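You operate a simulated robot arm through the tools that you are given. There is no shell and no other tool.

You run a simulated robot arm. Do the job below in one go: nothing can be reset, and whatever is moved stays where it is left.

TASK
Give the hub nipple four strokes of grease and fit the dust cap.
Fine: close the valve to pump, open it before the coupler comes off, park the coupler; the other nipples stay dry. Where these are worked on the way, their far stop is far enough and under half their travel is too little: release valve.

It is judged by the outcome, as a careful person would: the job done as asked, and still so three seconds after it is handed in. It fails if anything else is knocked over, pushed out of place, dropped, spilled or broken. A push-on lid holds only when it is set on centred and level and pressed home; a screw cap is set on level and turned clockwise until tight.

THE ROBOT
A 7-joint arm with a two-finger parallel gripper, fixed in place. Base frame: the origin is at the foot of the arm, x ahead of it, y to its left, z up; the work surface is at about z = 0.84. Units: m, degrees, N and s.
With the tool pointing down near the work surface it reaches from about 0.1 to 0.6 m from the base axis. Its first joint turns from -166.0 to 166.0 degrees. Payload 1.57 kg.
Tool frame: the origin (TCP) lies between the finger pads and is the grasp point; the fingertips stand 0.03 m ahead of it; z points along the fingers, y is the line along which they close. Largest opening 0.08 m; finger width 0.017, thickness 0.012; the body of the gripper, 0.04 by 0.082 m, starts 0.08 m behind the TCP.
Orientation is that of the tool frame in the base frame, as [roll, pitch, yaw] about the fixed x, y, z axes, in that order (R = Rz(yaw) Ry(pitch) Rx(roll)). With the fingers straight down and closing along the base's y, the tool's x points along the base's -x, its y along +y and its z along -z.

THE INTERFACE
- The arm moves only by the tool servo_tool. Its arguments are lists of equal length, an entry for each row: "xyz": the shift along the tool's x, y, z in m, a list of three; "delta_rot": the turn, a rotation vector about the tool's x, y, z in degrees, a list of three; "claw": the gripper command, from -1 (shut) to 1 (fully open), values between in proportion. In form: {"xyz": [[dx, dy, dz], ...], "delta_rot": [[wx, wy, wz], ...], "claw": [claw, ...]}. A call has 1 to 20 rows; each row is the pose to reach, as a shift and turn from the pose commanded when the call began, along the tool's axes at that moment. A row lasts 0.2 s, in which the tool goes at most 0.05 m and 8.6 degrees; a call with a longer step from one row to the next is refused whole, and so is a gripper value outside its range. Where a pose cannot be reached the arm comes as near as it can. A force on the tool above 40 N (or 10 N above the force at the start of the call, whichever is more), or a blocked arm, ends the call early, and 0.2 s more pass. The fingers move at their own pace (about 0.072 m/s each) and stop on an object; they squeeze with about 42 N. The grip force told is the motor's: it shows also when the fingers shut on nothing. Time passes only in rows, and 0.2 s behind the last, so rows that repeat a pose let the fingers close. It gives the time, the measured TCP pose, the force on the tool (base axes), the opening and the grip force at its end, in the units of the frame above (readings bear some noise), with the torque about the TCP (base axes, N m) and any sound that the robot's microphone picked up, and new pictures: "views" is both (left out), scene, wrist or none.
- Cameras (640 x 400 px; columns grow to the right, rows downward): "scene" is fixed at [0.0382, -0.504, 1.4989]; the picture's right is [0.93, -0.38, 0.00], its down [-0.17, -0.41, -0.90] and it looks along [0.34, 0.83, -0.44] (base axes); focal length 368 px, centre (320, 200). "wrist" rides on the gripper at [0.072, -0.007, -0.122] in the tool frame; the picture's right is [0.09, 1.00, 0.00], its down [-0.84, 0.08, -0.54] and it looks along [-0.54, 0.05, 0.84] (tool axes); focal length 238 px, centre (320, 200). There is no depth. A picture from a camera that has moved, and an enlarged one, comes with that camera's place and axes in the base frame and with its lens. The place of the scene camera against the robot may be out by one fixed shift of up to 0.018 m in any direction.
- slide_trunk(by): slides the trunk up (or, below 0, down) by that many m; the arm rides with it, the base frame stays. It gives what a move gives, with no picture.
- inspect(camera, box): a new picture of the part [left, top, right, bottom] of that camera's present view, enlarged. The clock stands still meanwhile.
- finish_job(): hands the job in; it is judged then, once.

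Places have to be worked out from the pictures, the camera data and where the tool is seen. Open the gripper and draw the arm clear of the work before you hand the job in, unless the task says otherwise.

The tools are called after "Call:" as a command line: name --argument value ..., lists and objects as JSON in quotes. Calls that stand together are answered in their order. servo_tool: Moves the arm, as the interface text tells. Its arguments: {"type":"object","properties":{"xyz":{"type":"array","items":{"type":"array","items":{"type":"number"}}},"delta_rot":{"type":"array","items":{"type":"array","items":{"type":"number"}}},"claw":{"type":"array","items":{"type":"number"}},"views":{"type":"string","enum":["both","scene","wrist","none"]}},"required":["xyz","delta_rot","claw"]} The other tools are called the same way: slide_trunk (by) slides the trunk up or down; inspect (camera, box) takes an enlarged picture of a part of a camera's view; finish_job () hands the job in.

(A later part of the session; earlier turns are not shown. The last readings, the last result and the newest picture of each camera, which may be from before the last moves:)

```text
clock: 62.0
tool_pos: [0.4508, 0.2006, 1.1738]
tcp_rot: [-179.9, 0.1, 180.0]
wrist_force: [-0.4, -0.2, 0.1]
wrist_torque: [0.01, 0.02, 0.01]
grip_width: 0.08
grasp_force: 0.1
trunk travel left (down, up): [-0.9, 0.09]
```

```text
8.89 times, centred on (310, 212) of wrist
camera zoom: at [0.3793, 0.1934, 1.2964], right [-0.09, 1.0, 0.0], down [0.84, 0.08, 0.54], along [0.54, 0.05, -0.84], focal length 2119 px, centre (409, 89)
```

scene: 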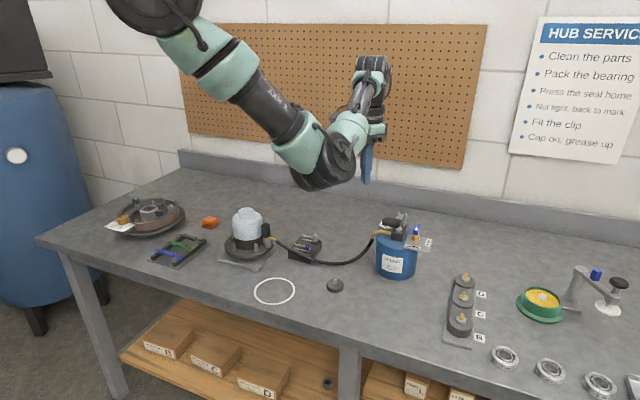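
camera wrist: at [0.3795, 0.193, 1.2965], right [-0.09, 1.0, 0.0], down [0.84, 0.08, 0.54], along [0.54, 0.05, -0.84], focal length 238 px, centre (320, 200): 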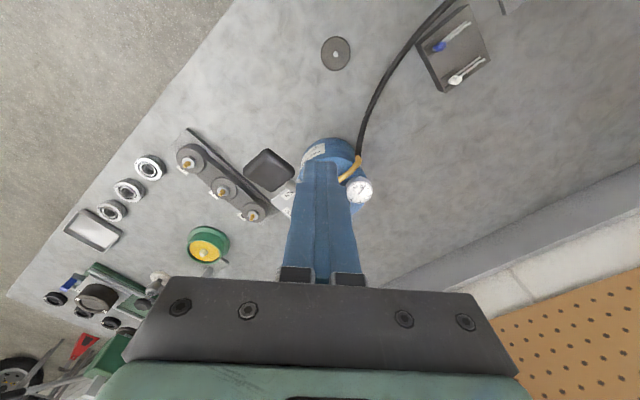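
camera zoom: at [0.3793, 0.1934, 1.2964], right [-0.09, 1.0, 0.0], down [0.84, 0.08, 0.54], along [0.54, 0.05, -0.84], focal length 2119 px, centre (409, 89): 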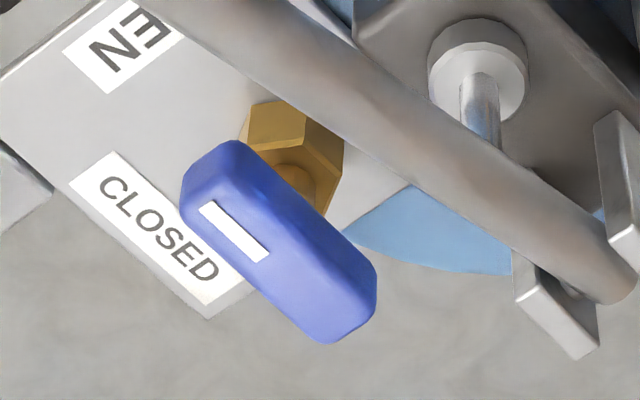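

The handle is about 44 × 15 × 12 mm on a brass hex. I'll move above it with the fingers turned across it (yaw ≈ −136°), staying high first to check that the arm reaches there.

Call:
servo_tool --xyz '[[-0.026, -0.0013, 0], [-0.052, -0.0027, 0], [-0.078, -0.004, 0], [-0.1043, -0.0053, 0], [-0.13, -0.0067, 0], [-0.1565, -0.008, 0], [-0.1565, -0.008, 0.025], [-0.1565, -0.008, 0.05], [-0.1565, -0.008, 0.05]]' --delta_rot '[[0, 0, -7.33], [0, 0, -14.67], [0, 0, -22], [0, 0, -29.33], [0, 0, -36.67], [0, 0, -44], [0, 0, -44], [0, 0, -44], [0, 0, -44]]' --claw '[0, 0, 0, 0, 0, 0, 0, 0, 0]'

Call:
inspect --camera "wrist" --box '[240, 100, 400, 220]'

Call:
inspect --camera "scene" --box '[370, 150, 470, 260]'

```text
clock: 64.0
tool_pos: [0.6054, 0.1903, 1.1258]
tcp_rot: [-179.9, 0.0, -136.0]
wrist_force: [-0.1, 0.1, -0.3]
wrist_torque: [0.02, 0.02, -0.01]
grip_width: 0.0401
grasp_force: 0.0
out of reach, approached as far as the arm can: row 8, 9
trunk travel left (down, up): [-0.9, 0.09]
camera wrist: at [0.5581, 0.136, 1.2473], right [-0.76, 0.65, 0.0], down [0.55, 0.64, 0.54], along [0.35, 0.41, -0.84], focal length 238 px, centre (320, 200)
```

scene: 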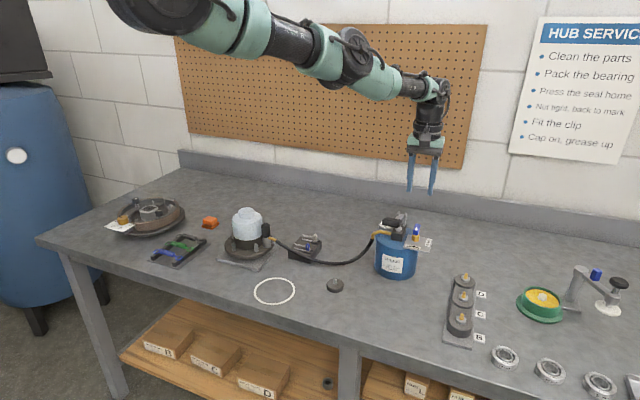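
wrist: 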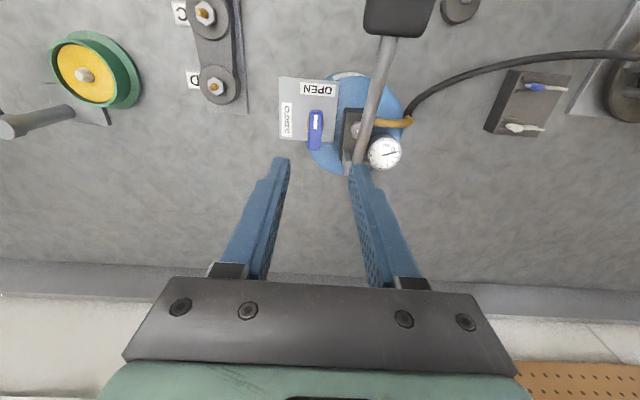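

```text
3.33 times, centred on (320, 160) of wrist
camera zoom: at [0.5581, 0.136, 1.2473], right [-0.76, 0.65, 0.0], down [0.55, 0.64, 0.54], along [0.35, 0.41, -0.84], focal length 794 px, centre (320, 333)
```

zoom: 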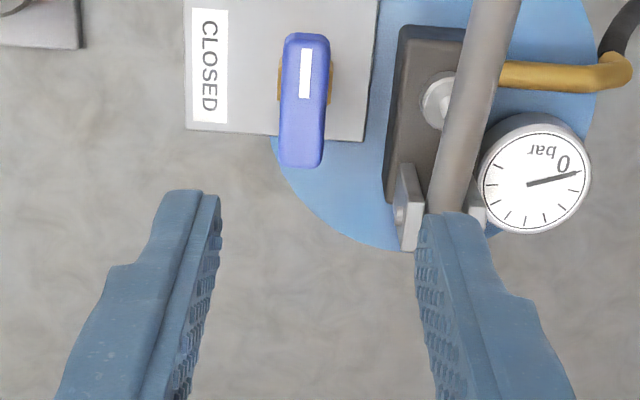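

```text
3.64 times, centred on (420, 205) of scene
camera zoom: at [0.0382, -0.504, 1.4989], right [0.93, -0.38, 0.0], down [-0.17, -0.41, -0.9], along [0.34, 0.83, -0.44], focal length 1340 px, centre (-44, 182)
```

zoom: 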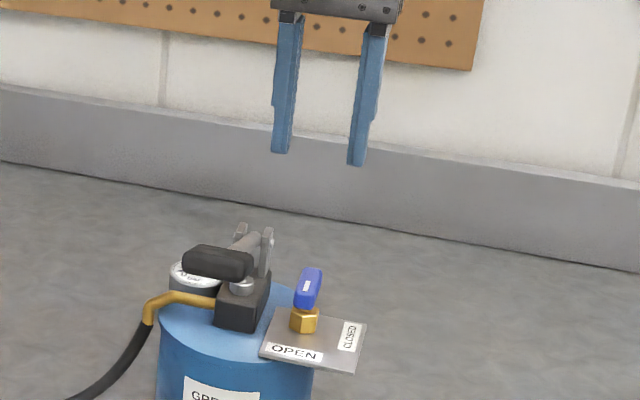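

That spot is at the limit of reach with the trunk up. I'll raise the tool and then slide the trunk down by 0.15, which brings the arm to a better posture.

Call:
servo_tool --xyz '[[0, 0, -0.04], [0, 0, -0.08], [0, 0, -0.12], [0, 0, -0.12]]' --delta_rot '[[0, 0, 0], [0, 0, 0], [0, 0, 0], [0, 0, 0]]' --claw '[0, 0, 0, 0]' --views "none"

Call:
slide_trunk --by -0.15

```text
clock: 65.0
tool_pos: [0.6045, 0.1912, 1.245]
tcp_rot: [-179.9, -0.1, -136.0]
wrist_force: [-0.1, 0.5, 1.0]
wrist_torque: [0.02, -0.02, 0.01]
grip_width: 0.0401
grasp_force: 0.1
trunk travel left (down, up): [-0.9, 0.09]
```

```text
clock: 66.7
tool_pos: [0.6052, 0.1914, 1.0977]
tcp_rot: [-179.9, -0.1, -136.0]
wrist_force: [0.3, 0.1, 0.2]
wrist_torque: [-0.02, 0.0, 0.02]
grip_width: 0.0399
grasp_force: 0.1
trunk travel left (down, up): [-0.75, 0.24]
```

The tool is now at z ≈ 1.098 above the valve with the trunk lowered. Looking at the alignment from both cameras.

Call:
servo_tool --xyz '[[0, 0, 0.01], [0, 0, 0.02]]' --delta_rot '[[0, 0, 0], [0, 0, 0]]' --claw '[0, 0]'

Call:
inspect --camera "wrist" --box '[250, 90, 390, 200]'

Call:
inspect --camera "scene" --box '[370, 180, 460, 260]'

```text
clock: 67.3
tool_pos: [0.6048, 0.1925, 1.0765]
tcp_rot: [-179.9, -0.1, -136.1]
wrist_force: [0.8, 0.5, 0.5]
wrist_torque: [-0.04, 0.02, 0.0]
grip_width: 0.04
grasp_force: 0.0
trunk travel left (down, up): [-0.75, 0.24]
camera wrist: at [0.5585, 0.1375, 1.1981], right [-0.76, 0.65, 0.0], down [0.55, 0.64, 0.54], along [0.35, 0.41, -0.84], focal length 238 px, centre (320, 200)
```

scene: 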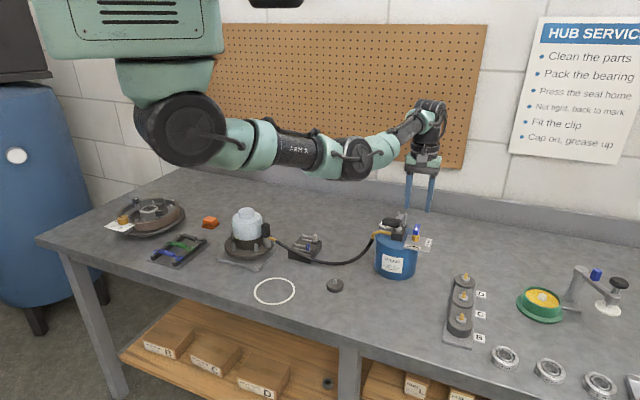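
wrist: 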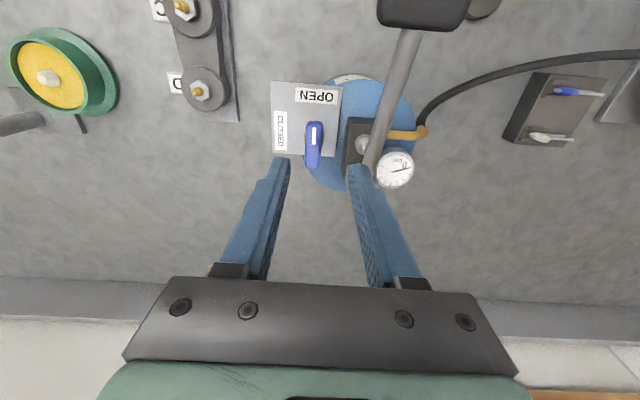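

```text
3.64 times, centred on (320, 145) of wrist
camera zoom: at [0.5585, 0.1375, 1.1981], right [-0.76, 0.65, 0.0], down [0.55, 0.64, 0.54], along [0.35, 0.41, -0.84], focal length 867 px, centre (320, 400)
```

zoom: 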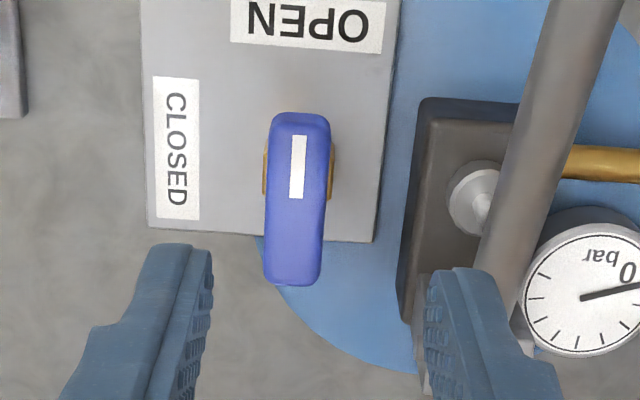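

```text
5.00 times, centred on (415, 220) of scene
camera zoom: at [0.0382, -0.504, 1.4989], right [0.93, -0.38, 0.0], down [-0.17, -0.41, -0.9], along [0.34, 0.83, -0.44], focal length 1842 px, centre (-155, 100)
```

zoom: 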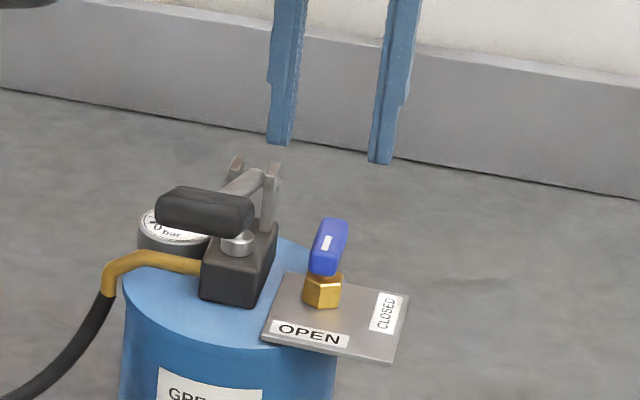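

The handle lies straight between the fingers, about 6 mm to the tool's −y side. I'll correct and descend so the tips straddle it down to z ≈ 0.986.

Call:
servo_tool --xyz '[[-0.001, -0.003, 0], [-0.002, -0.0062, 0.01], [-0.002, -0.0062, 0.03], [-0.002, -0.0062, 0.05], [-0.002, -0.0062, 0.06], [-0.002, -0.0062, 0.06]]' --delta_rot '[[0, 0, 0], [0, 0, 0], [0, 0, 0], [0, 0, 0], [0, 0, 0], [0, 0, 0]]' --claw '[0, 0, 0, 0, 0, 0]'

Call:
inspect --camera "wrist" --box '[250, 110, 390, 220]'

Call:
inspect --camera "scene" --box '[390, 200, 450, 255]'

```text
clock: 68.7
tool_pos: [0.6097, 0.1889, 1.016]
tcp_rot: [-179.8, -0.1, -136.0]
wrist_force: [0.5, -0.3, -0.8]
wrist_torque: [0.04, -0.01, 0.0]
grip_width: 0.0402
grasp_force: 0.0
trunk travel left (down, up): [-0.75, 0.24]
camera wrist: at [0.5639, 0.1343, 1.1376], right [-0.76, 0.65, 0.0], down [0.55, 0.64, 0.54], along [0.35, 0.41, -0.84], focal length 238 px, centre (320, 200)
```

scene: 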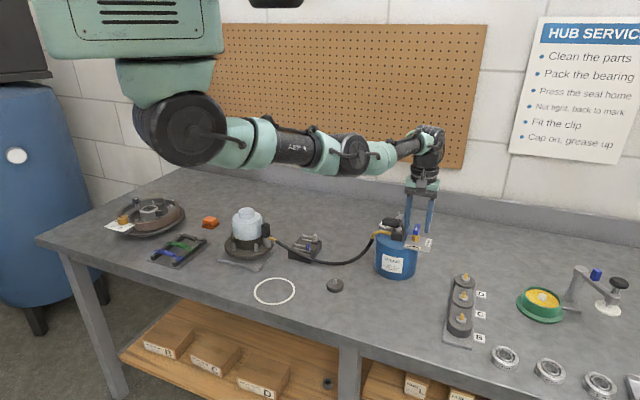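
wrist: 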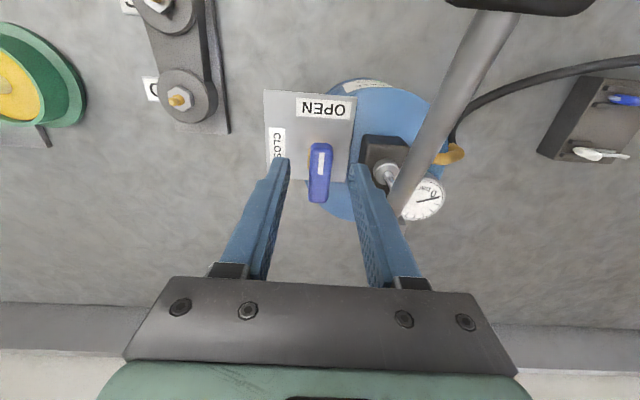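

```text
3.64 times, centred on (320, 165) of wrist
camera zoom: at [0.5639, 0.1343, 1.1376], right [-0.76, 0.65, 0.0], down [0.55, 0.64, 0.54], along [0.35, 0.41, -0.84], focal length 867 px, centre (320, 327)
```

zoom: 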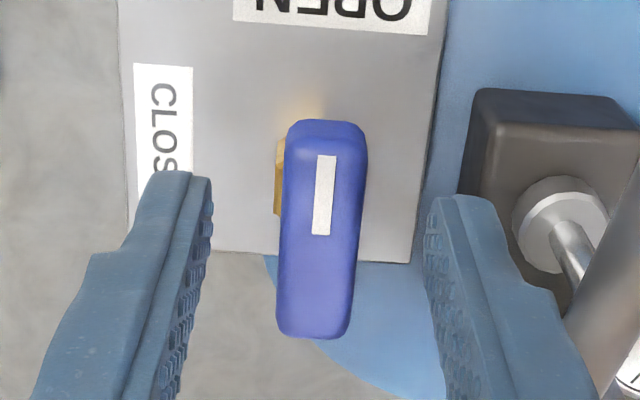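

```text
7.27 times, centred on (420, 228) of scene
camera zoom: at [0.0382, -0.504, 1.4989], right [0.93, -0.38, 0.0], down [-0.17, -0.41, -0.9], along [0.34, 0.83, -0.44], focal length 2679 px, centre (-407, 0)
```

zoom: 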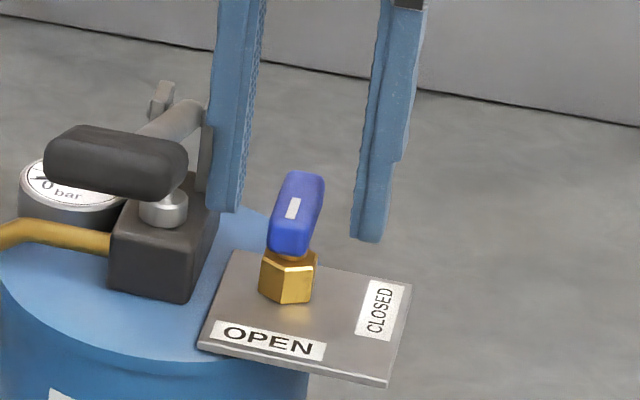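

Centred well on the handle. Going 2 mm lower and closing on it.

Call:
servo_tool --xyz '[[0, 0, 0.002], [0, 0, 0.002], [0, 0, 0.002], [0, 0, 0.002]]' --delta_rot '[[0, 0, 0], [0, 0, 0], [0, 0, 0], [0, 0, 0]]' --claw '[-0.2, -0.5, -1, -1]' --views "wrist"

Call:
inspect --camera "scene" --box '[390, 200, 450, 255]'

```text
clock: 69.7
tool_pos: [0.6101, 0.1896, 1.0134]
tcp_rot: [-179.9, 0.0, -136.0]
wrist_force: [-2.1, 2.9, -0.5]
wrist_torque: [0.27, 0.01, 0.03]
grip_width: 0.015
grasp_force: 30.5
trunk travel left (down, up): [-0.75, 0.24]
camera wrist: at [0.5639, 0.1343, 1.1356], right [-0.76, 0.65, 0.0], down [0.55, 0.64, 0.54], along [0.35, 0.41, -0.84], focal length 238 px, centre (320, 200)
```

wrist: 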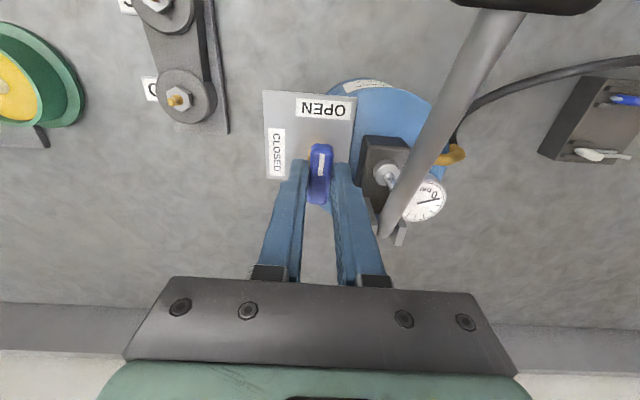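

```text
7.27 times, centred on (420, 228) of scene
camera zoom: at [0.0382, -0.504, 1.4989], right [0.93, -0.38, 0.0], down [-0.17, -0.41, -0.9], along [0.34, 0.83, -0.44], focal length 2679 px, centre (-407, 0)
```

zoom: 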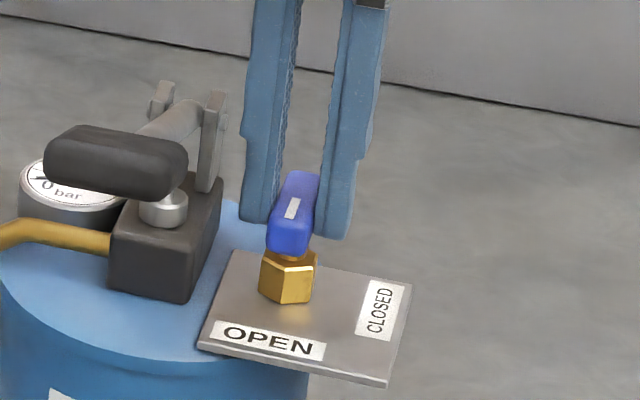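

Gripped at 15 mm with little side force. Starting to turn it towards CLOSED (counter-clockwise from above), first 16° to feel the forces.

Call:
servo_tool --xyz '[[0, 0, 0], [0, 0, 0], [0, 0, 0]]' --delta_rot '[[0, 0, -6], [0, 0, -12], [0, 0, -16]]' --claw '[-1, -1, -1]' --views "none"

Call:
inspect --camera "scene" --box '[390, 200, 450, 255]'

```text
clock: 70.5
tool_pos: [0.6107, 0.1887, 1.0128]
tcp_rot: [-180.0, 0.0, -120.0]
wrist_force: [0.3, 2.3, -2.8]
wrist_torque: [0.77, -0.42, 0.02]
grip_width: 0.0148
grasp_force: 30.9
trunk travel left (down, up): [-0.75, 0.24]
```

```text
7.27 times, centred on (420, 228) of scene
camera zoom: at [0.0382, -0.504, 1.4989], right [0.93, -0.38, 0.0], down [-0.17, -0.41, -0.9], along [0.34, 0.83, -0.44], focal length 2679 px, centre (-407, 0)
```

zoom: 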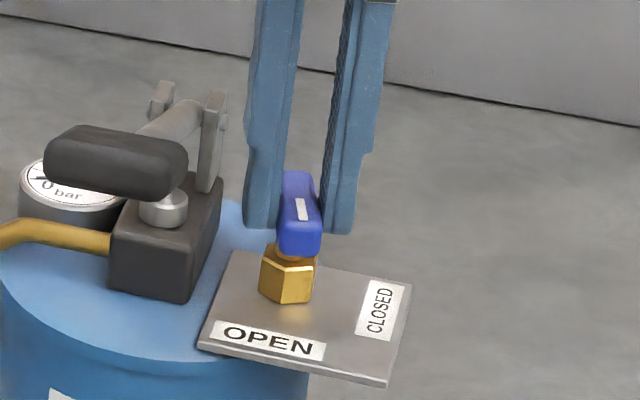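

The handle turns smoothly along with the tool. Continuing another 32°.

Call:
servo_tool --xyz '[[0, 0, 0], [0, 0, 0], [0, 0, 0], [0, 0, 0]]' --delta_rot '[[0, 0, -8], [0, 0, -16], [0, 0, -24], [0, 0, -32]]' --claw '[-1, -1, -1, -1]' --views "none"

Call:
inspect --camera "scene" --box '[390, 200, 450, 255]'

```text
clock: 71.5
tool_pos: [0.6116, 0.1873, 1.0135]
tcp_rot: [-179.9, -0.1, -88.0]
wrist_force: [5.9, 0.3, -3.3]
wrist_torque: [0.74, -0.13, -0.03]
grip_width: 0.0149
grasp_force: 30.3
trunk travel left (down, up): [-0.75, 0.24]
```

```text
7.27 times, centred on (420, 228) of scene
camera zoom: at [0.0382, -0.504, 1.4989], right [0.93, -0.38, 0.0], down [-0.17, -0.41, -0.9], along [0.34, 0.83, -0.44], focal length 2679 px, centre (-407, 0)
```

zoom: 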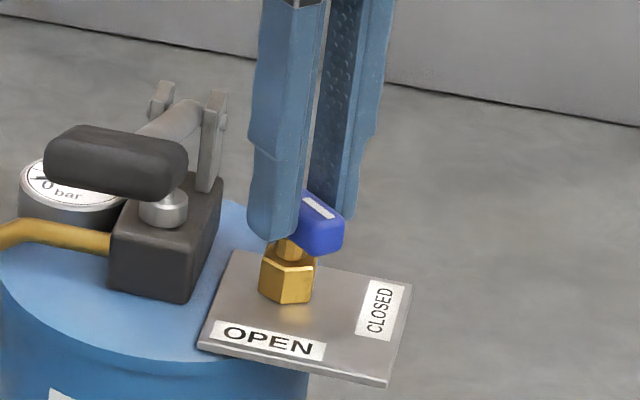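

Half way and forces remain small. Continuing another 30°.

Call:
servo_tool --xyz '[[0, 0, 0], [0, 0, 0], [0, 0, 0], [0, 0, 0]]' --delta_rot '[[0, 0, -8], [0, 0, -16], [0, 0, -24], [0, 0, -30]]' --claw '[-1, -1, -1, -1]' --views "none"

Call:
inspect --camera "scene" --box '[390, 200, 450, 255]'

Call:
inspect --camera "wrist" --box '[250, 110, 390, 220]'

```text
clock: 72.5
tool_pos: [0.6139, 0.1885, 1.0147]
tcp_rot: [-179.9, -0.3, -58.0]
wrist_force: [15.6, 4.4, -3.6]
wrist_torque: [0.06, -0.12, -0.03]
grip_width: 0.015
grasp_force: 30.7
trunk travel left (down, up): [-0.75, 0.24]
```

```text
7.27 times, centred on (420, 228) of scene
camera zoom: at [0.0382, -0.504, 1.4989], right [0.93, -0.38, 0.0], down [-0.17, -0.41, -0.9], along [0.34, 0.83, -0.44], focal length 2679 px, centre (-407, 0)
```

zoom: 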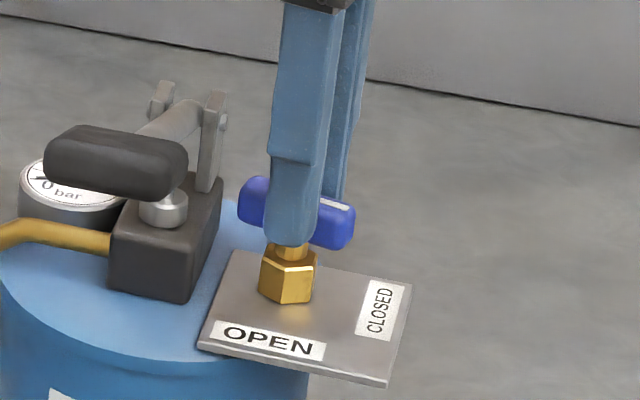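

```text
3.64 times, centred on (320, 165) of wrist
camera zoom: at [0.6578, 0.1312, 1.1358], right [-0.79, -0.61, 0.0], down [-0.51, 0.67, 0.54], along [-0.33, 0.43, -0.84], focal length 867 px, centre (320, 327)
```

zoom: 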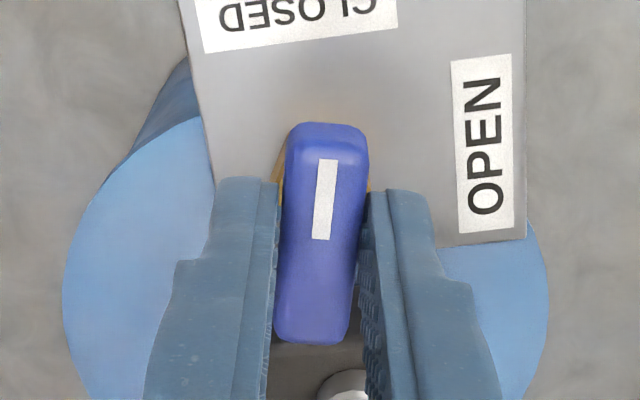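

About 78° turned; 15 N of side force says the pivot lies slightly further in +x. I'll relieve that by 2 mm while turning the last degrees to the stop.

Call:
servo_tool --xyz '[[0.0007, -0.002, 0], [0.0007, -0.002, 0], [0.0007, -0.002, 0], [0.0007, -0.002, 0]]' --delta_rot '[[0, 0, -4], [0, 0, -8], [0, 0, -12], [0, 0, -14]]' --claw '[-1, -1, -1, -1]' --views "none"

Call:
inspect --camera "wrist" --box '[250, 110, 390, 220]'

```text
clock: 73.5
tool_pos: [0.6153, 0.1888, 1.0148]
tcp_rot: [-179.9, -0.1, -44.0]
wrist_force: [12.1, 4.3, 3.3]
wrist_torque: [-0.03, -0.21, -0.03]
grip_width: 0.0149
grasp_force: 30.3
trunk travel left (down, up): [-0.75, 0.24]
```

```text
3.64 times, centred on (320, 165) of wrist
camera zoom: at [0.6709, 0.1439, 1.1357], right [-0.62, -0.78, 0.0], down [-0.66, 0.53, 0.54], along [-0.42, 0.34, -0.84], focal length 867 px, centre (320, 327)
```

zoom: 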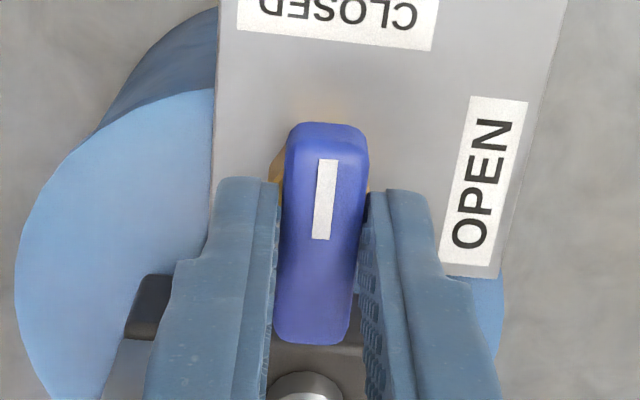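

The index now points right at CLOSED, but I felt no stop yet. Trying a few more degrees to find it.

Call:
servo_tool --xyz '[[-0.0005, -0.001, 0], [-0.0005, -0.001, 0], [-0.0005, -0.001, 0]]' --delta_rot '[[0, 0, -3], [0, 0, -6], [0, 0, -8]]' --claw '[-1, -1, -1]' --views "none"

Call:
inspect --camera "wrist" --box '[250, 110, 390, 220]'

```text
clock: 74.3
tool_pos: [0.6132, 0.1898, 1.0133]
tcp_rot: [179.8, -0.1, -35.9]
wrist_force: [8.6, 3.0, 1.5]
wrist_torque: [0.0, -0.6, -0.69]
grip_width: 0.0165
grasp_force: 31.4
trunk travel left (down, up): [-0.75, 0.24]
```

```text
3.64 times, centred on (320, 165) of wrist
camera zoom: at [0.6765, 0.1529, 1.1356], right [-0.51, -0.86, 0.0], down [-0.72, 0.43, 0.54], along [-0.47, 0.28, -0.84], focal length 867 px, centre (320, 327)
```

zoom: 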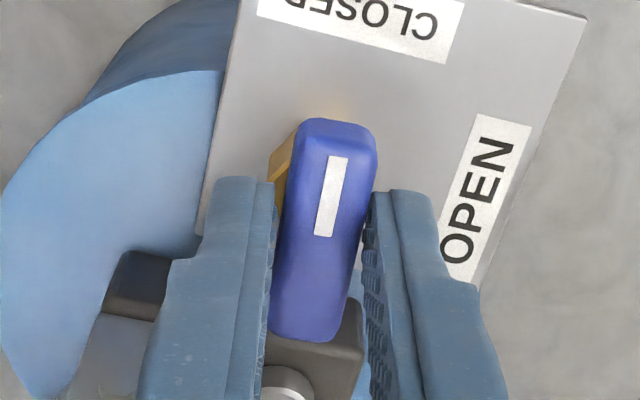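

The handle is against its stop now (0.7 N·m and the fingers spread slightly): the valve is closed. Opening the fingers and rising off.

Call:
servo_tool --xyz '[[0, 0, 0], [0, 0, 0], [0, 0, 0], [0, 0, -0.02], [0, 0, -0.05], [0, 0, -0.09], [0, 0, -0.12]]' --delta_rot '[[0, 0, 0], [0, 0, 0], [0, 0, 0], [0, 0, 0], [0, 0, 0], [0, 0, 0], [0, 0, 0]]' --claw '[-0.2, 0, 0, 0, 0, 0, 0]'

Call:
inspect --camera "scene" --box '[370, 190, 450, 260]'

Call:
inspect --camera "wrist" --box '[250, 80, 410, 200]'

```text
clock: 75.9
tool_pos: [0.611, 0.1881, 1.1323]
tcp_rot: [180.0, -0.1, -36.2]
wrist_force: [-0.9, 0.3, -0.3]
wrist_torque: [0.02, 0.0, 0.0]
grip_width: 0.0401
grasp_force: 0.1
trunk travel left (down, up): [-0.75, 0.24]
camera wrist: at [0.6747, 0.1503, 1.255], right [-0.51, -0.86, 0.0], down [-0.72, 0.43, 0.54], along [-0.47, 0.28, -0.84], focal length 238 px, centre (320, 200)
```

scene: 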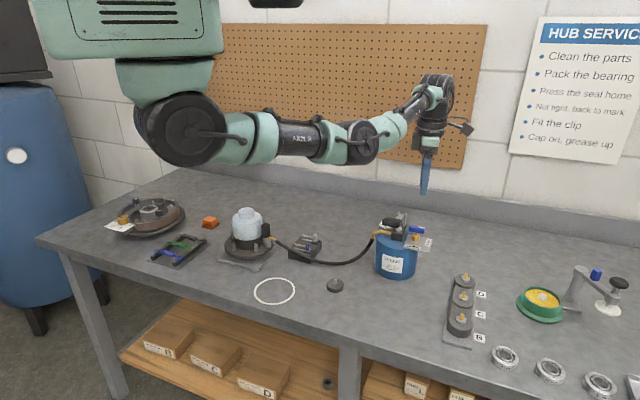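
wrist: 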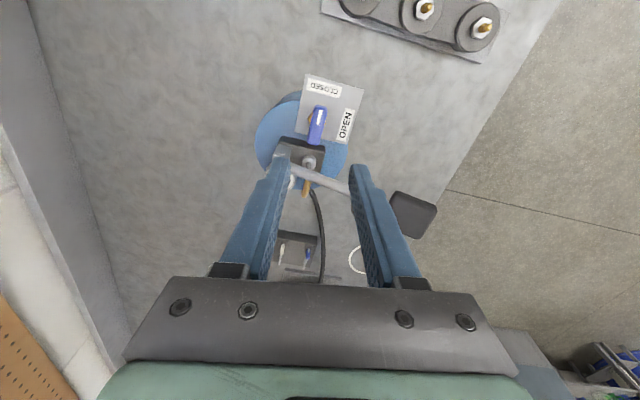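

```text
5.71 times, centred on (410, 225) of scene
camera zoom: at [0.0382, -0.504, 1.4989], right [0.93, -0.38, 0.0], down [-0.17, -0.41, -0.9], along [0.34, 0.83, -0.44], focal length 2105 px, centre (-194, 57)
```

zoom: 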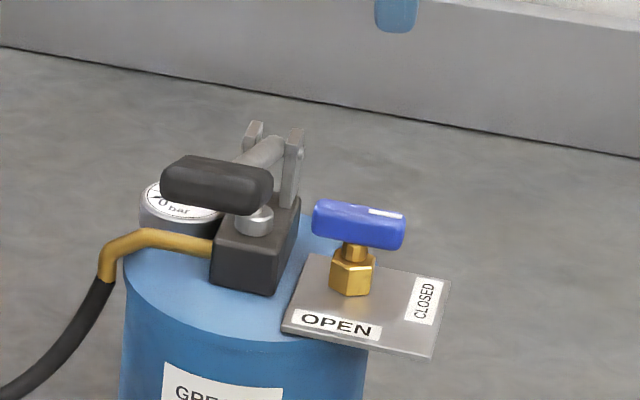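

```text
3.33 times, centred on (330, 140) of wrist
camera zoom: at [0.6747, 0.1503, 1.255], right [-0.51, -0.86, 0.0], down [-0.72, 0.43, 0.54], along [-0.47, 0.28, -0.84], focal length 794 px, centre (287, 400)
```

zoom: 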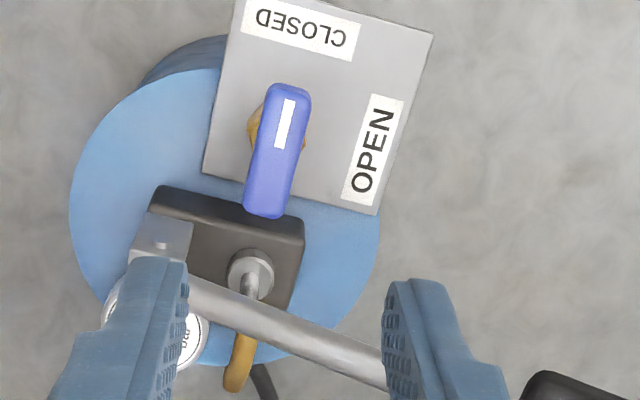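

The valve handle now points at CLOSED. Next the pump: closing the fingers and moving above the lever's pad at about (0.502, 0.148, 1.055).

Call:
servo_tool --xyz '[[-0.0107, 0.0162, -0.01], [-0.0214, 0.0323, -0.01], [-0.0321, 0.0485, -0.01], [-0.0428, 0.0646, -0.01], [-0.0535, 0.0808, -0.01], [-0.0642, 0.0969, -0.01], [-0.0642, 0.0969, -0.01]]' --delta_rot '[[0, 0, 0], [0, 0, 0], [0, 0, 0], [0, 0, 0], [0, 0, 0], [0, 0, 0], [0, 0, 0]]' --claw '[-1, -1, -1, -1, -1, -1, -1]'

Call:
inspect --camera "wrist" --box '[230, 60, 410, 200]'

Call:
inspect --camera "scene" --box '[350, 150, 450, 250]'

```text
clock: 77.5
tool_pos: [0.5035, 0.1487, 1.1444]
tcp_rot: [179.9, -0.1, -36.0]
wrist_force: [-1.1, 0.0, -0.2]
wrist_torque: [0.0, -0.01, 0.01]
grip_width: 0.0
grasp_force: 21.7
trunk travel left (down, up): [-0.75, 0.24]
camera wrist: at [0.5676, 0.1122, 1.2657], right [-0.51, -0.86, 0.0], down [-0.72, 0.43, 0.54], along [-0.47, 0.28, -0.84], focal length 238 px, centre (320, 200)
```

scene: 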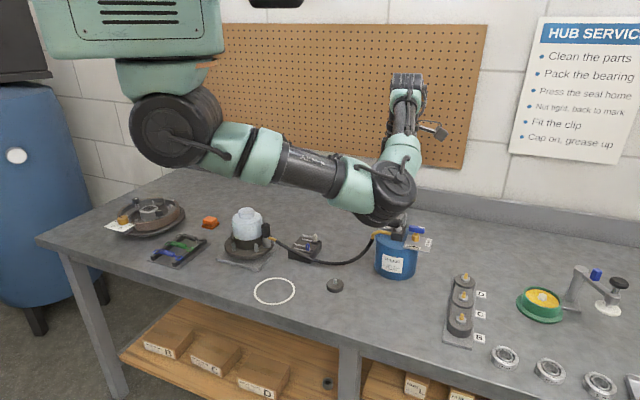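
wrist: 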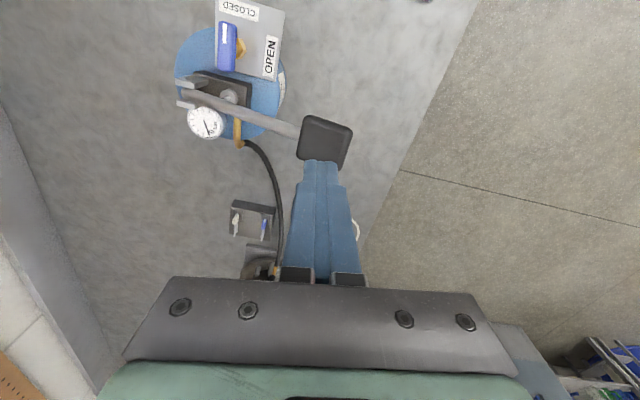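

```text
2.86 times, centred on (320, 130) of wrist
camera zoom: at [0.5676, 0.1122, 1.2657], right [-0.51, -0.86, 0.0], down [-0.72, 0.43, 0.54], along [-0.47, 0.28, -0.84], focal length 681 px, centre (320, 400)
```

zoom: 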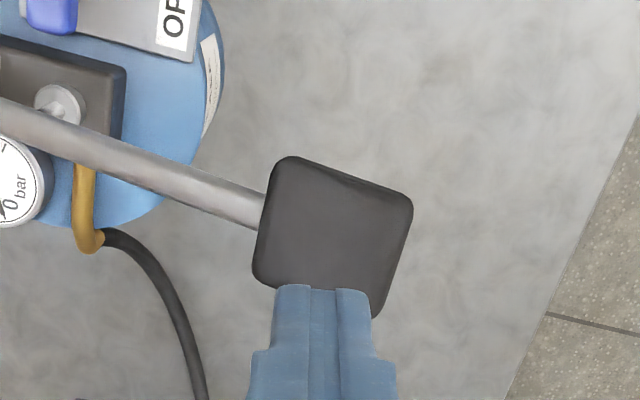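

```text
4.00 times, centred on (400, 200) of scene
camera zoom: at [0.0382, -0.504, 1.4989], right [0.93, -0.38, 0.0], down [-0.17, -0.41, -0.9], along [0.34, 0.83, -0.44], focal length 1474 px, centre (0, 200)
```

zoom: 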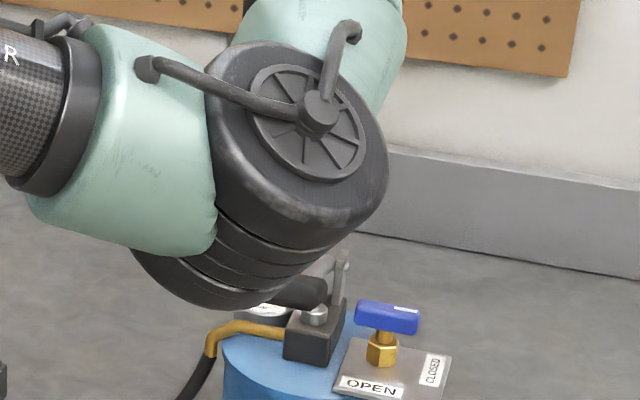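

The elbow hangs low near the pump in this posture, so I'll raise the trunk by 0.12 before pressing.

Call:
slide_trunk --by 0.12

```text
clock: 79.0
tool_pos: [0.5054, 0.1484, 1.2624]
tcp_rot: [180.0, -0.1, -36.1]
wrist_force: [0.9, 0.1, 0.5]
wrist_torque: [-0.02, 0.02, -0.02]
grip_width: 0.0
grasp_force: 21.4
trunk travel left (down, up): [-0.87, 0.12]
```

Trunk is up; lowering the closed fingers to about 1 cm above the pad.

Call:
servo_tool --xyz '[[0.001, 0.001, 0.04], [0.002, 0.003, 0.08], [0.0025, 0.0034, 0.12], [0.0025, 0.0034, 0.15], [0.0025, 0.0034, 0.155], [0.0025, 0.0034, 0.155]]' --delta_rot '[[0, 0, 0], [0, 0, 0], [0, 0, 0], [0, 0, 0], [0, 0, 0], [0, 0, 0]]' --claw '[-1, -1, -1, -1, -1, -1]'

Call:
inspect --camera "wrist" --box '[190, 50, 430, 200]'

Call:
inspect --camera "scene" --box '[350, 170, 450, 250]'

```text
clock: 80.4
tool_pos: [0.5053, 0.1467, 1.1087]
tcp_rot: [179.9, -0.1, -36.0]
wrist_force: [0.3, -0.2, 0.3]
wrist_torque: [0.02, -0.01, 0.03]
grip_width: 0.0001
grasp_force: 21.0
trunk travel left (down, up): [-0.87, 0.12]
camera wrist: at [0.5681, 0.1097, 1.2313], right [-0.51, -0.86, 0.0], down [-0.72, 0.43, 0.54], along [-0.47, 0.28, -0.84], focal length 238 px, centre (320, 200)
```

scene: 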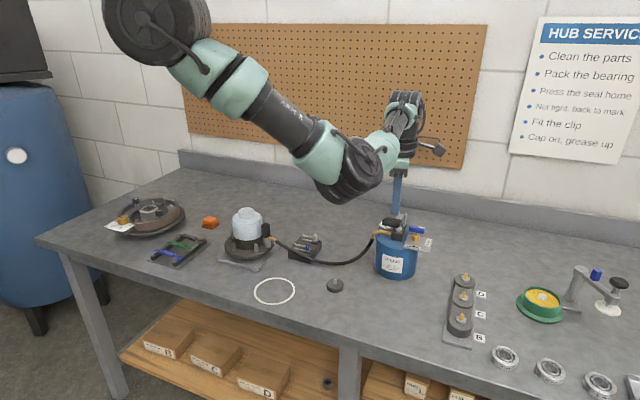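
wrist: 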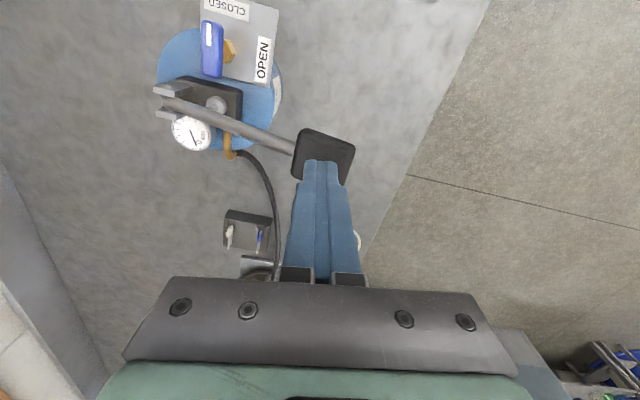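

```text
2.67 times, centred on (310, 125) of wrist
camera zoom: at [0.5681, 0.1097, 1.2313], right [-0.51, -0.86, 0.0], down [-0.72, 0.43, 0.54], along [-0.47, 0.28, -0.84], focal length 636 px, centre (347, 400)
```

zoom: 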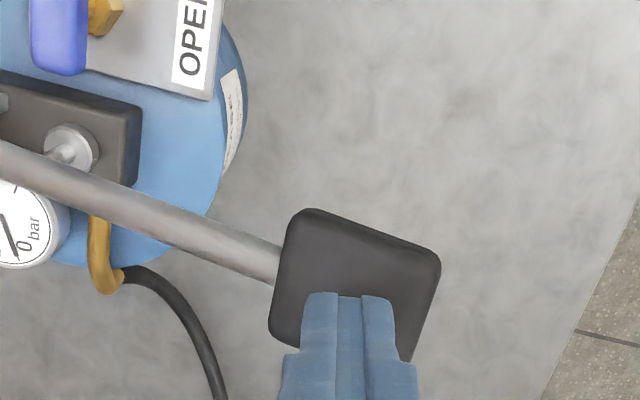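

```text
5.00 times, centred on (400, 210) of scene
camera zoom: at [0.0382, -0.504, 1.4989], right [0.93, -0.38, 0.0], down [-0.17, -0.41, -0.9], along [0.34, 0.83, -0.44], focal length 1842 px, centre (-80, 150)
```

zoom: 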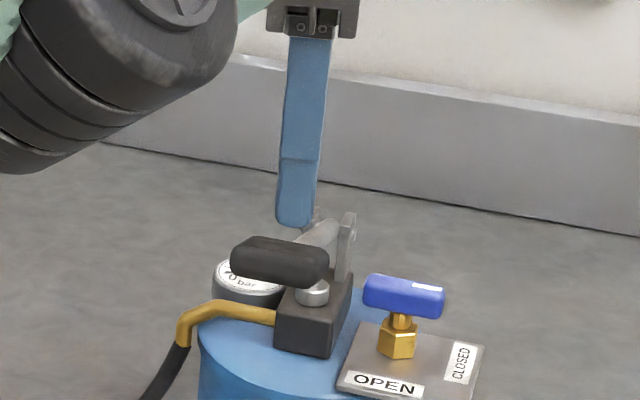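

The pad is about 4 mm off in −x from the fingertips. Correcting that and pressing down a first bit to feel the lever.

Call:
servo_tool --xyz '[[-0.0024, 0.0018, 0.005], [-0.0024, 0.0018, 0.01], [-0.0024, 0.0018, 0.015], [-0.0024, 0.0018, 0.02], [-0.0024, 0.0018, 0.025], [-0.0024, 0.0018, 0.03]]' --delta_rot '[[0, 0, 0], [0, 0, 0], [0, 0, 0], [0, 0, 0], [0, 0, 0], [0, 0, 0]]' --claw '[-1, -1, -1, -1, -1, -1]' --views "none"

Call:
inspect --camera "scene" --box '[350, 170, 450, 250]'

Call:
inspect --camera "wrist" --box '[150, 50, 390, 200]'

```text
clock: 81.8
tool_pos: [0.5026, 0.1449, 1.0795]
tcp_rot: [179.8, -0.1, -36.0]
wrist_force: [-1.1, -1.5, 3.5]
wrist_torque: [-0.06, 0.07, 0.02]
grip_width: 0.0
grasp_force: 21.7
trunk travel left (down, up): [-0.87, 0.12]
```

```text
5.00 times, centred on (400, 210) of scene
camera zoom: at [0.0382, -0.504, 1.4989], right [0.93, -0.38, 0.0], down [-0.17, -0.41, -0.9], along [0.34, 0.83, -0.44], focal length 1842 px, centre (-80, 150)
```

zoom: 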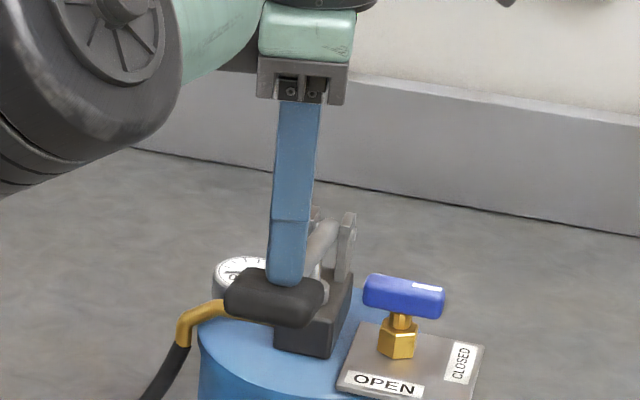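

```text
2.67 times, centred on (270, 125) of wrist
camera zoom: at [0.5646, 0.1075, 1.2014], right [-0.51, -0.86, 0.0], down [-0.72, 0.43, 0.54], along [-0.47, 0.28, -0.84], focal length 636 px, centre (453, 400)
```

zoom: 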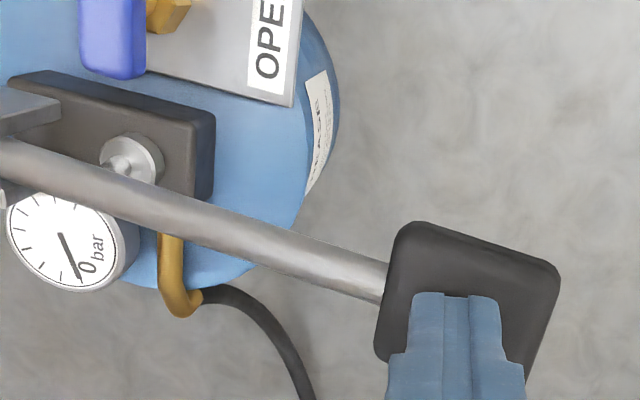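

The lever follows with only 3.5 N. Continuing the press down until it meets its lower stop.

Call:
servo_tool --xyz '[[0, 0, 0.005], [0, 0, 0.01], [0, 0, 0.015], [0, 0, 0.02], [0, 0, 0.025], [0, 0, 0.03], [0, 0, 0.035], [0, 0, 0.04]]' --delta_rot '[[0, 0, 0], [0, 0, 0], [0, 0, 0], [0, 0, 0], [0, 0, 0], [0, 0, 0], [0, 0, 0], [0, 0, 0]]' --claw '[-1, -1, -1, -1, -1, -1, -1, -1]' --views "none"

Call:
inspect --camera "scene" --box '[350, 170, 450, 260]'

Call:
inspect --camera "wrist" --box '[130, 50, 390, 200]'

```text
clock: 83.6
tool_pos: [0.5024, 0.1434, 1.0392]
tcp_rot: [179.9, -0.1, -36.1]
wrist_force: [-1.9, -2.2, 3.2]
wrist_torque: [-0.06, 0.06, 0.03]
grip_width: 0.0
grasp_force: 21.2
trunk travel left (down, up): [-0.87, 0.12]
```

```text
4.44 times, centred on (400, 215) of scene
camera zoom: at [0.0382, -0.504, 1.4989], right [0.93, -0.38, 0.0], down [-0.17, -0.41, -0.9], along [0.34, 0.83, -0.44], focal length 1637 px, centre (-36, 133)
```

zoom: 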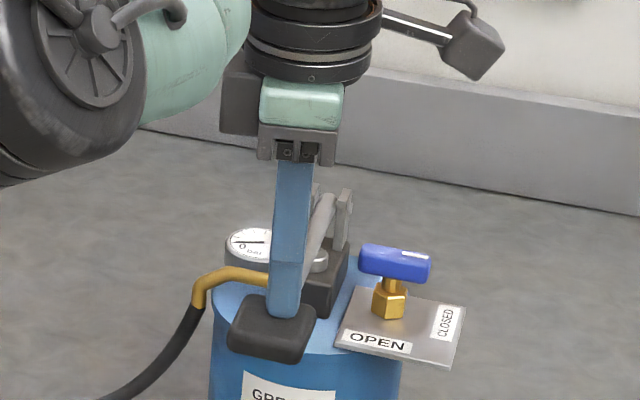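

```text
2.46 times, centred on (260, 125) of wrist
camera zoom: at [0.5645, 0.1072, 1.1613], right [-0.51, -0.86, 0.0], down [-0.72, 0.43, 0.54], along [-0.46, 0.28, -0.84], focal length 587 px, centre (468, 385)
```

zoom: 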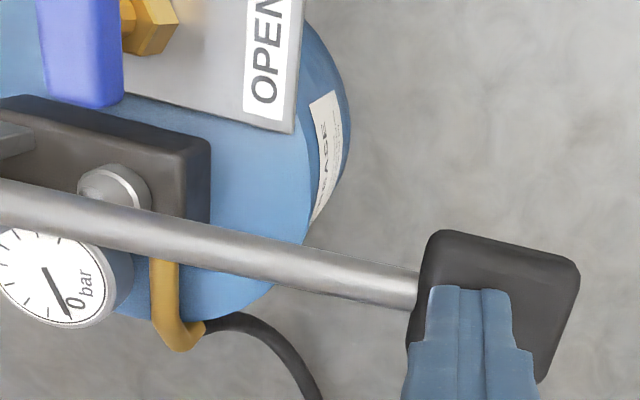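

Still no stop at fingertip z ≈ 1.009. Continuing further down.

Call:
servo_tool --xyz '[[0, 0, 0.005], [0, 0, 0.01], [0, 0, 0.015], [0, 0, 0.02], [0, 0, 0.025], [0, 0, 0.03]]' --delta_rot '[[0, 0, 0], [0, 0, 0], [0, 0, 0], [0, 0, 0], [0, 0, 0], [0, 0, 0]]' --claw '[-1, -1, -1, -1, -1, -1]' --views "none"

Call:
inspect --camera "scene" --box '[350, 170, 450, 260]'

Call:
inspect --camera "wrist" --box '[130, 50, 390, 200]'

```text
clock: 85.0
tool_pos: [0.5041, 0.1449, 1.0157]
tcp_rot: [-179.5, -0.5, -36.0]
wrist_force: [-3.8, 0.2, 34.9]
wrist_torque: [0.23, -0.25, -0.03]
grip_width: 0.0
grasp_force: 21.1
trunk travel left (down, up): [-0.87, 0.12]
```

```text
4.44 times, centred on (400, 215) of scene
camera zoom: at [0.0382, -0.504, 1.4989], right [0.93, -0.38, 0.0], down [-0.17, -0.41, -0.9], along [0.34, 0.83, -0.44], focal length 1637 px, centre (-36, 133)
```

zoom: 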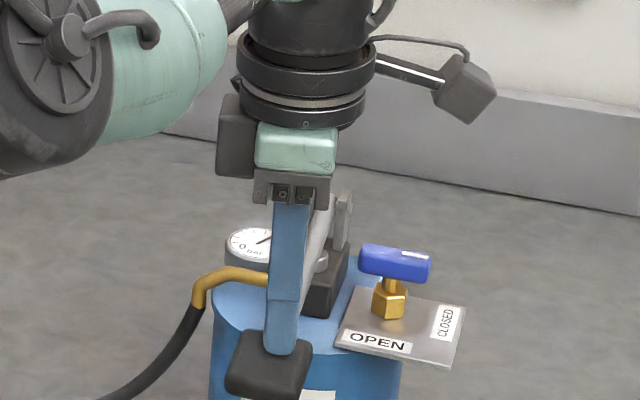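

```text
2.46 times, centred on (260, 125) of wrist
camera zoom: at [0.5641, 0.1074, 1.1372], right [-0.51, -0.86, -0.01], down [-0.73, 0.43, 0.53], along [-0.46, 0.28, -0.85], focal length 587 px, centre (468, 385)
```

zoom: 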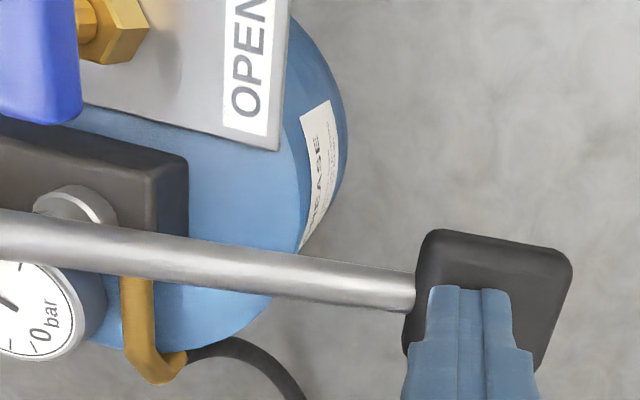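

The lower stop is reached (35 N) and the gauge needle has moved up, so pressure builds. Rising now to see whether the lever returns by itself.

Call:
servo_tool --xyz '[[0, 0, -0.01], [0, 0, -0.02], [0, 0, -0.03], [0, 0, -0.04], [0, 0, -0.05], [0, 0, -0.06], [0, 0, -0.07], [0, 0, -0.08], [0, 0, -0.09], [0, 0, -0.095]]' --delta_rot '[[0, 0, 0], [0, 0, 0], [0, 0, 0], [0, 0, 0], [0, 0, 0], [0, 0, 0], [0, 0, 0], [0, 0, 0], [0, 0, 0], [0, 0, 0]]' --claw '[-1, -1, -1, -1, -1, -1, -1, -1, -1, -1]' --views "none"

Call:
inspect --camera "scene" --box '[350, 170, 450, 260]'

Call:
inspect --camera "wrist" --box '[150, 50, 390, 200]'

```text
clock: 87.2
tool_pos: [0.5015, 0.1451, 1.1048]
tcp_rot: [179.9, -0.2, -36.1]
wrist_force: [-0.5, 0.2, 0.1]
wrist_torque: [0.0, 0.0, -0.02]
grip_width: 0.0
grasp_force: 21.9
trunk travel left (down, up): [-0.87, 0.12]
```

```text
4.44 times, centred on (400, 215) of scene
camera zoom: at [0.0382, -0.504, 1.4989], right [0.93, -0.38, 0.0], down [-0.17, -0.41, -0.9], along [0.34, 0.83, -0.44], focal length 1637 px, centre (-36, 133)
```

zoom: 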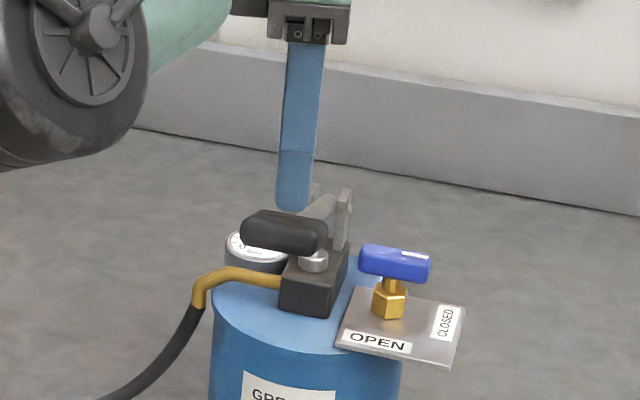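

```text
2.67 times, centred on (270, 125) of wrist
camera zoom: at [0.5644, 0.1077, 1.2271], right [-0.51, -0.86, 0.0], down [-0.72, 0.43, 0.54], along [-0.47, 0.28, -0.84], focal length 636 px, centre (453, 400)
```

zoom: 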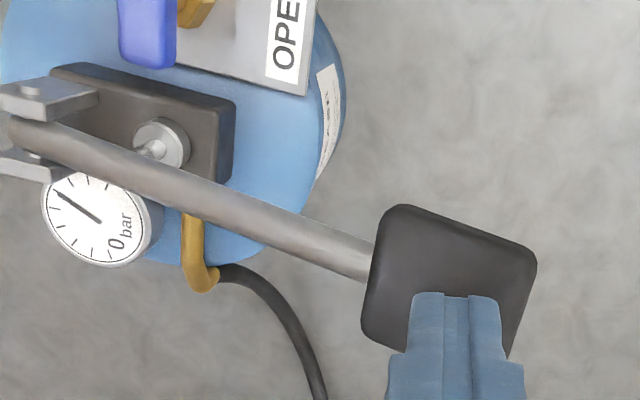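

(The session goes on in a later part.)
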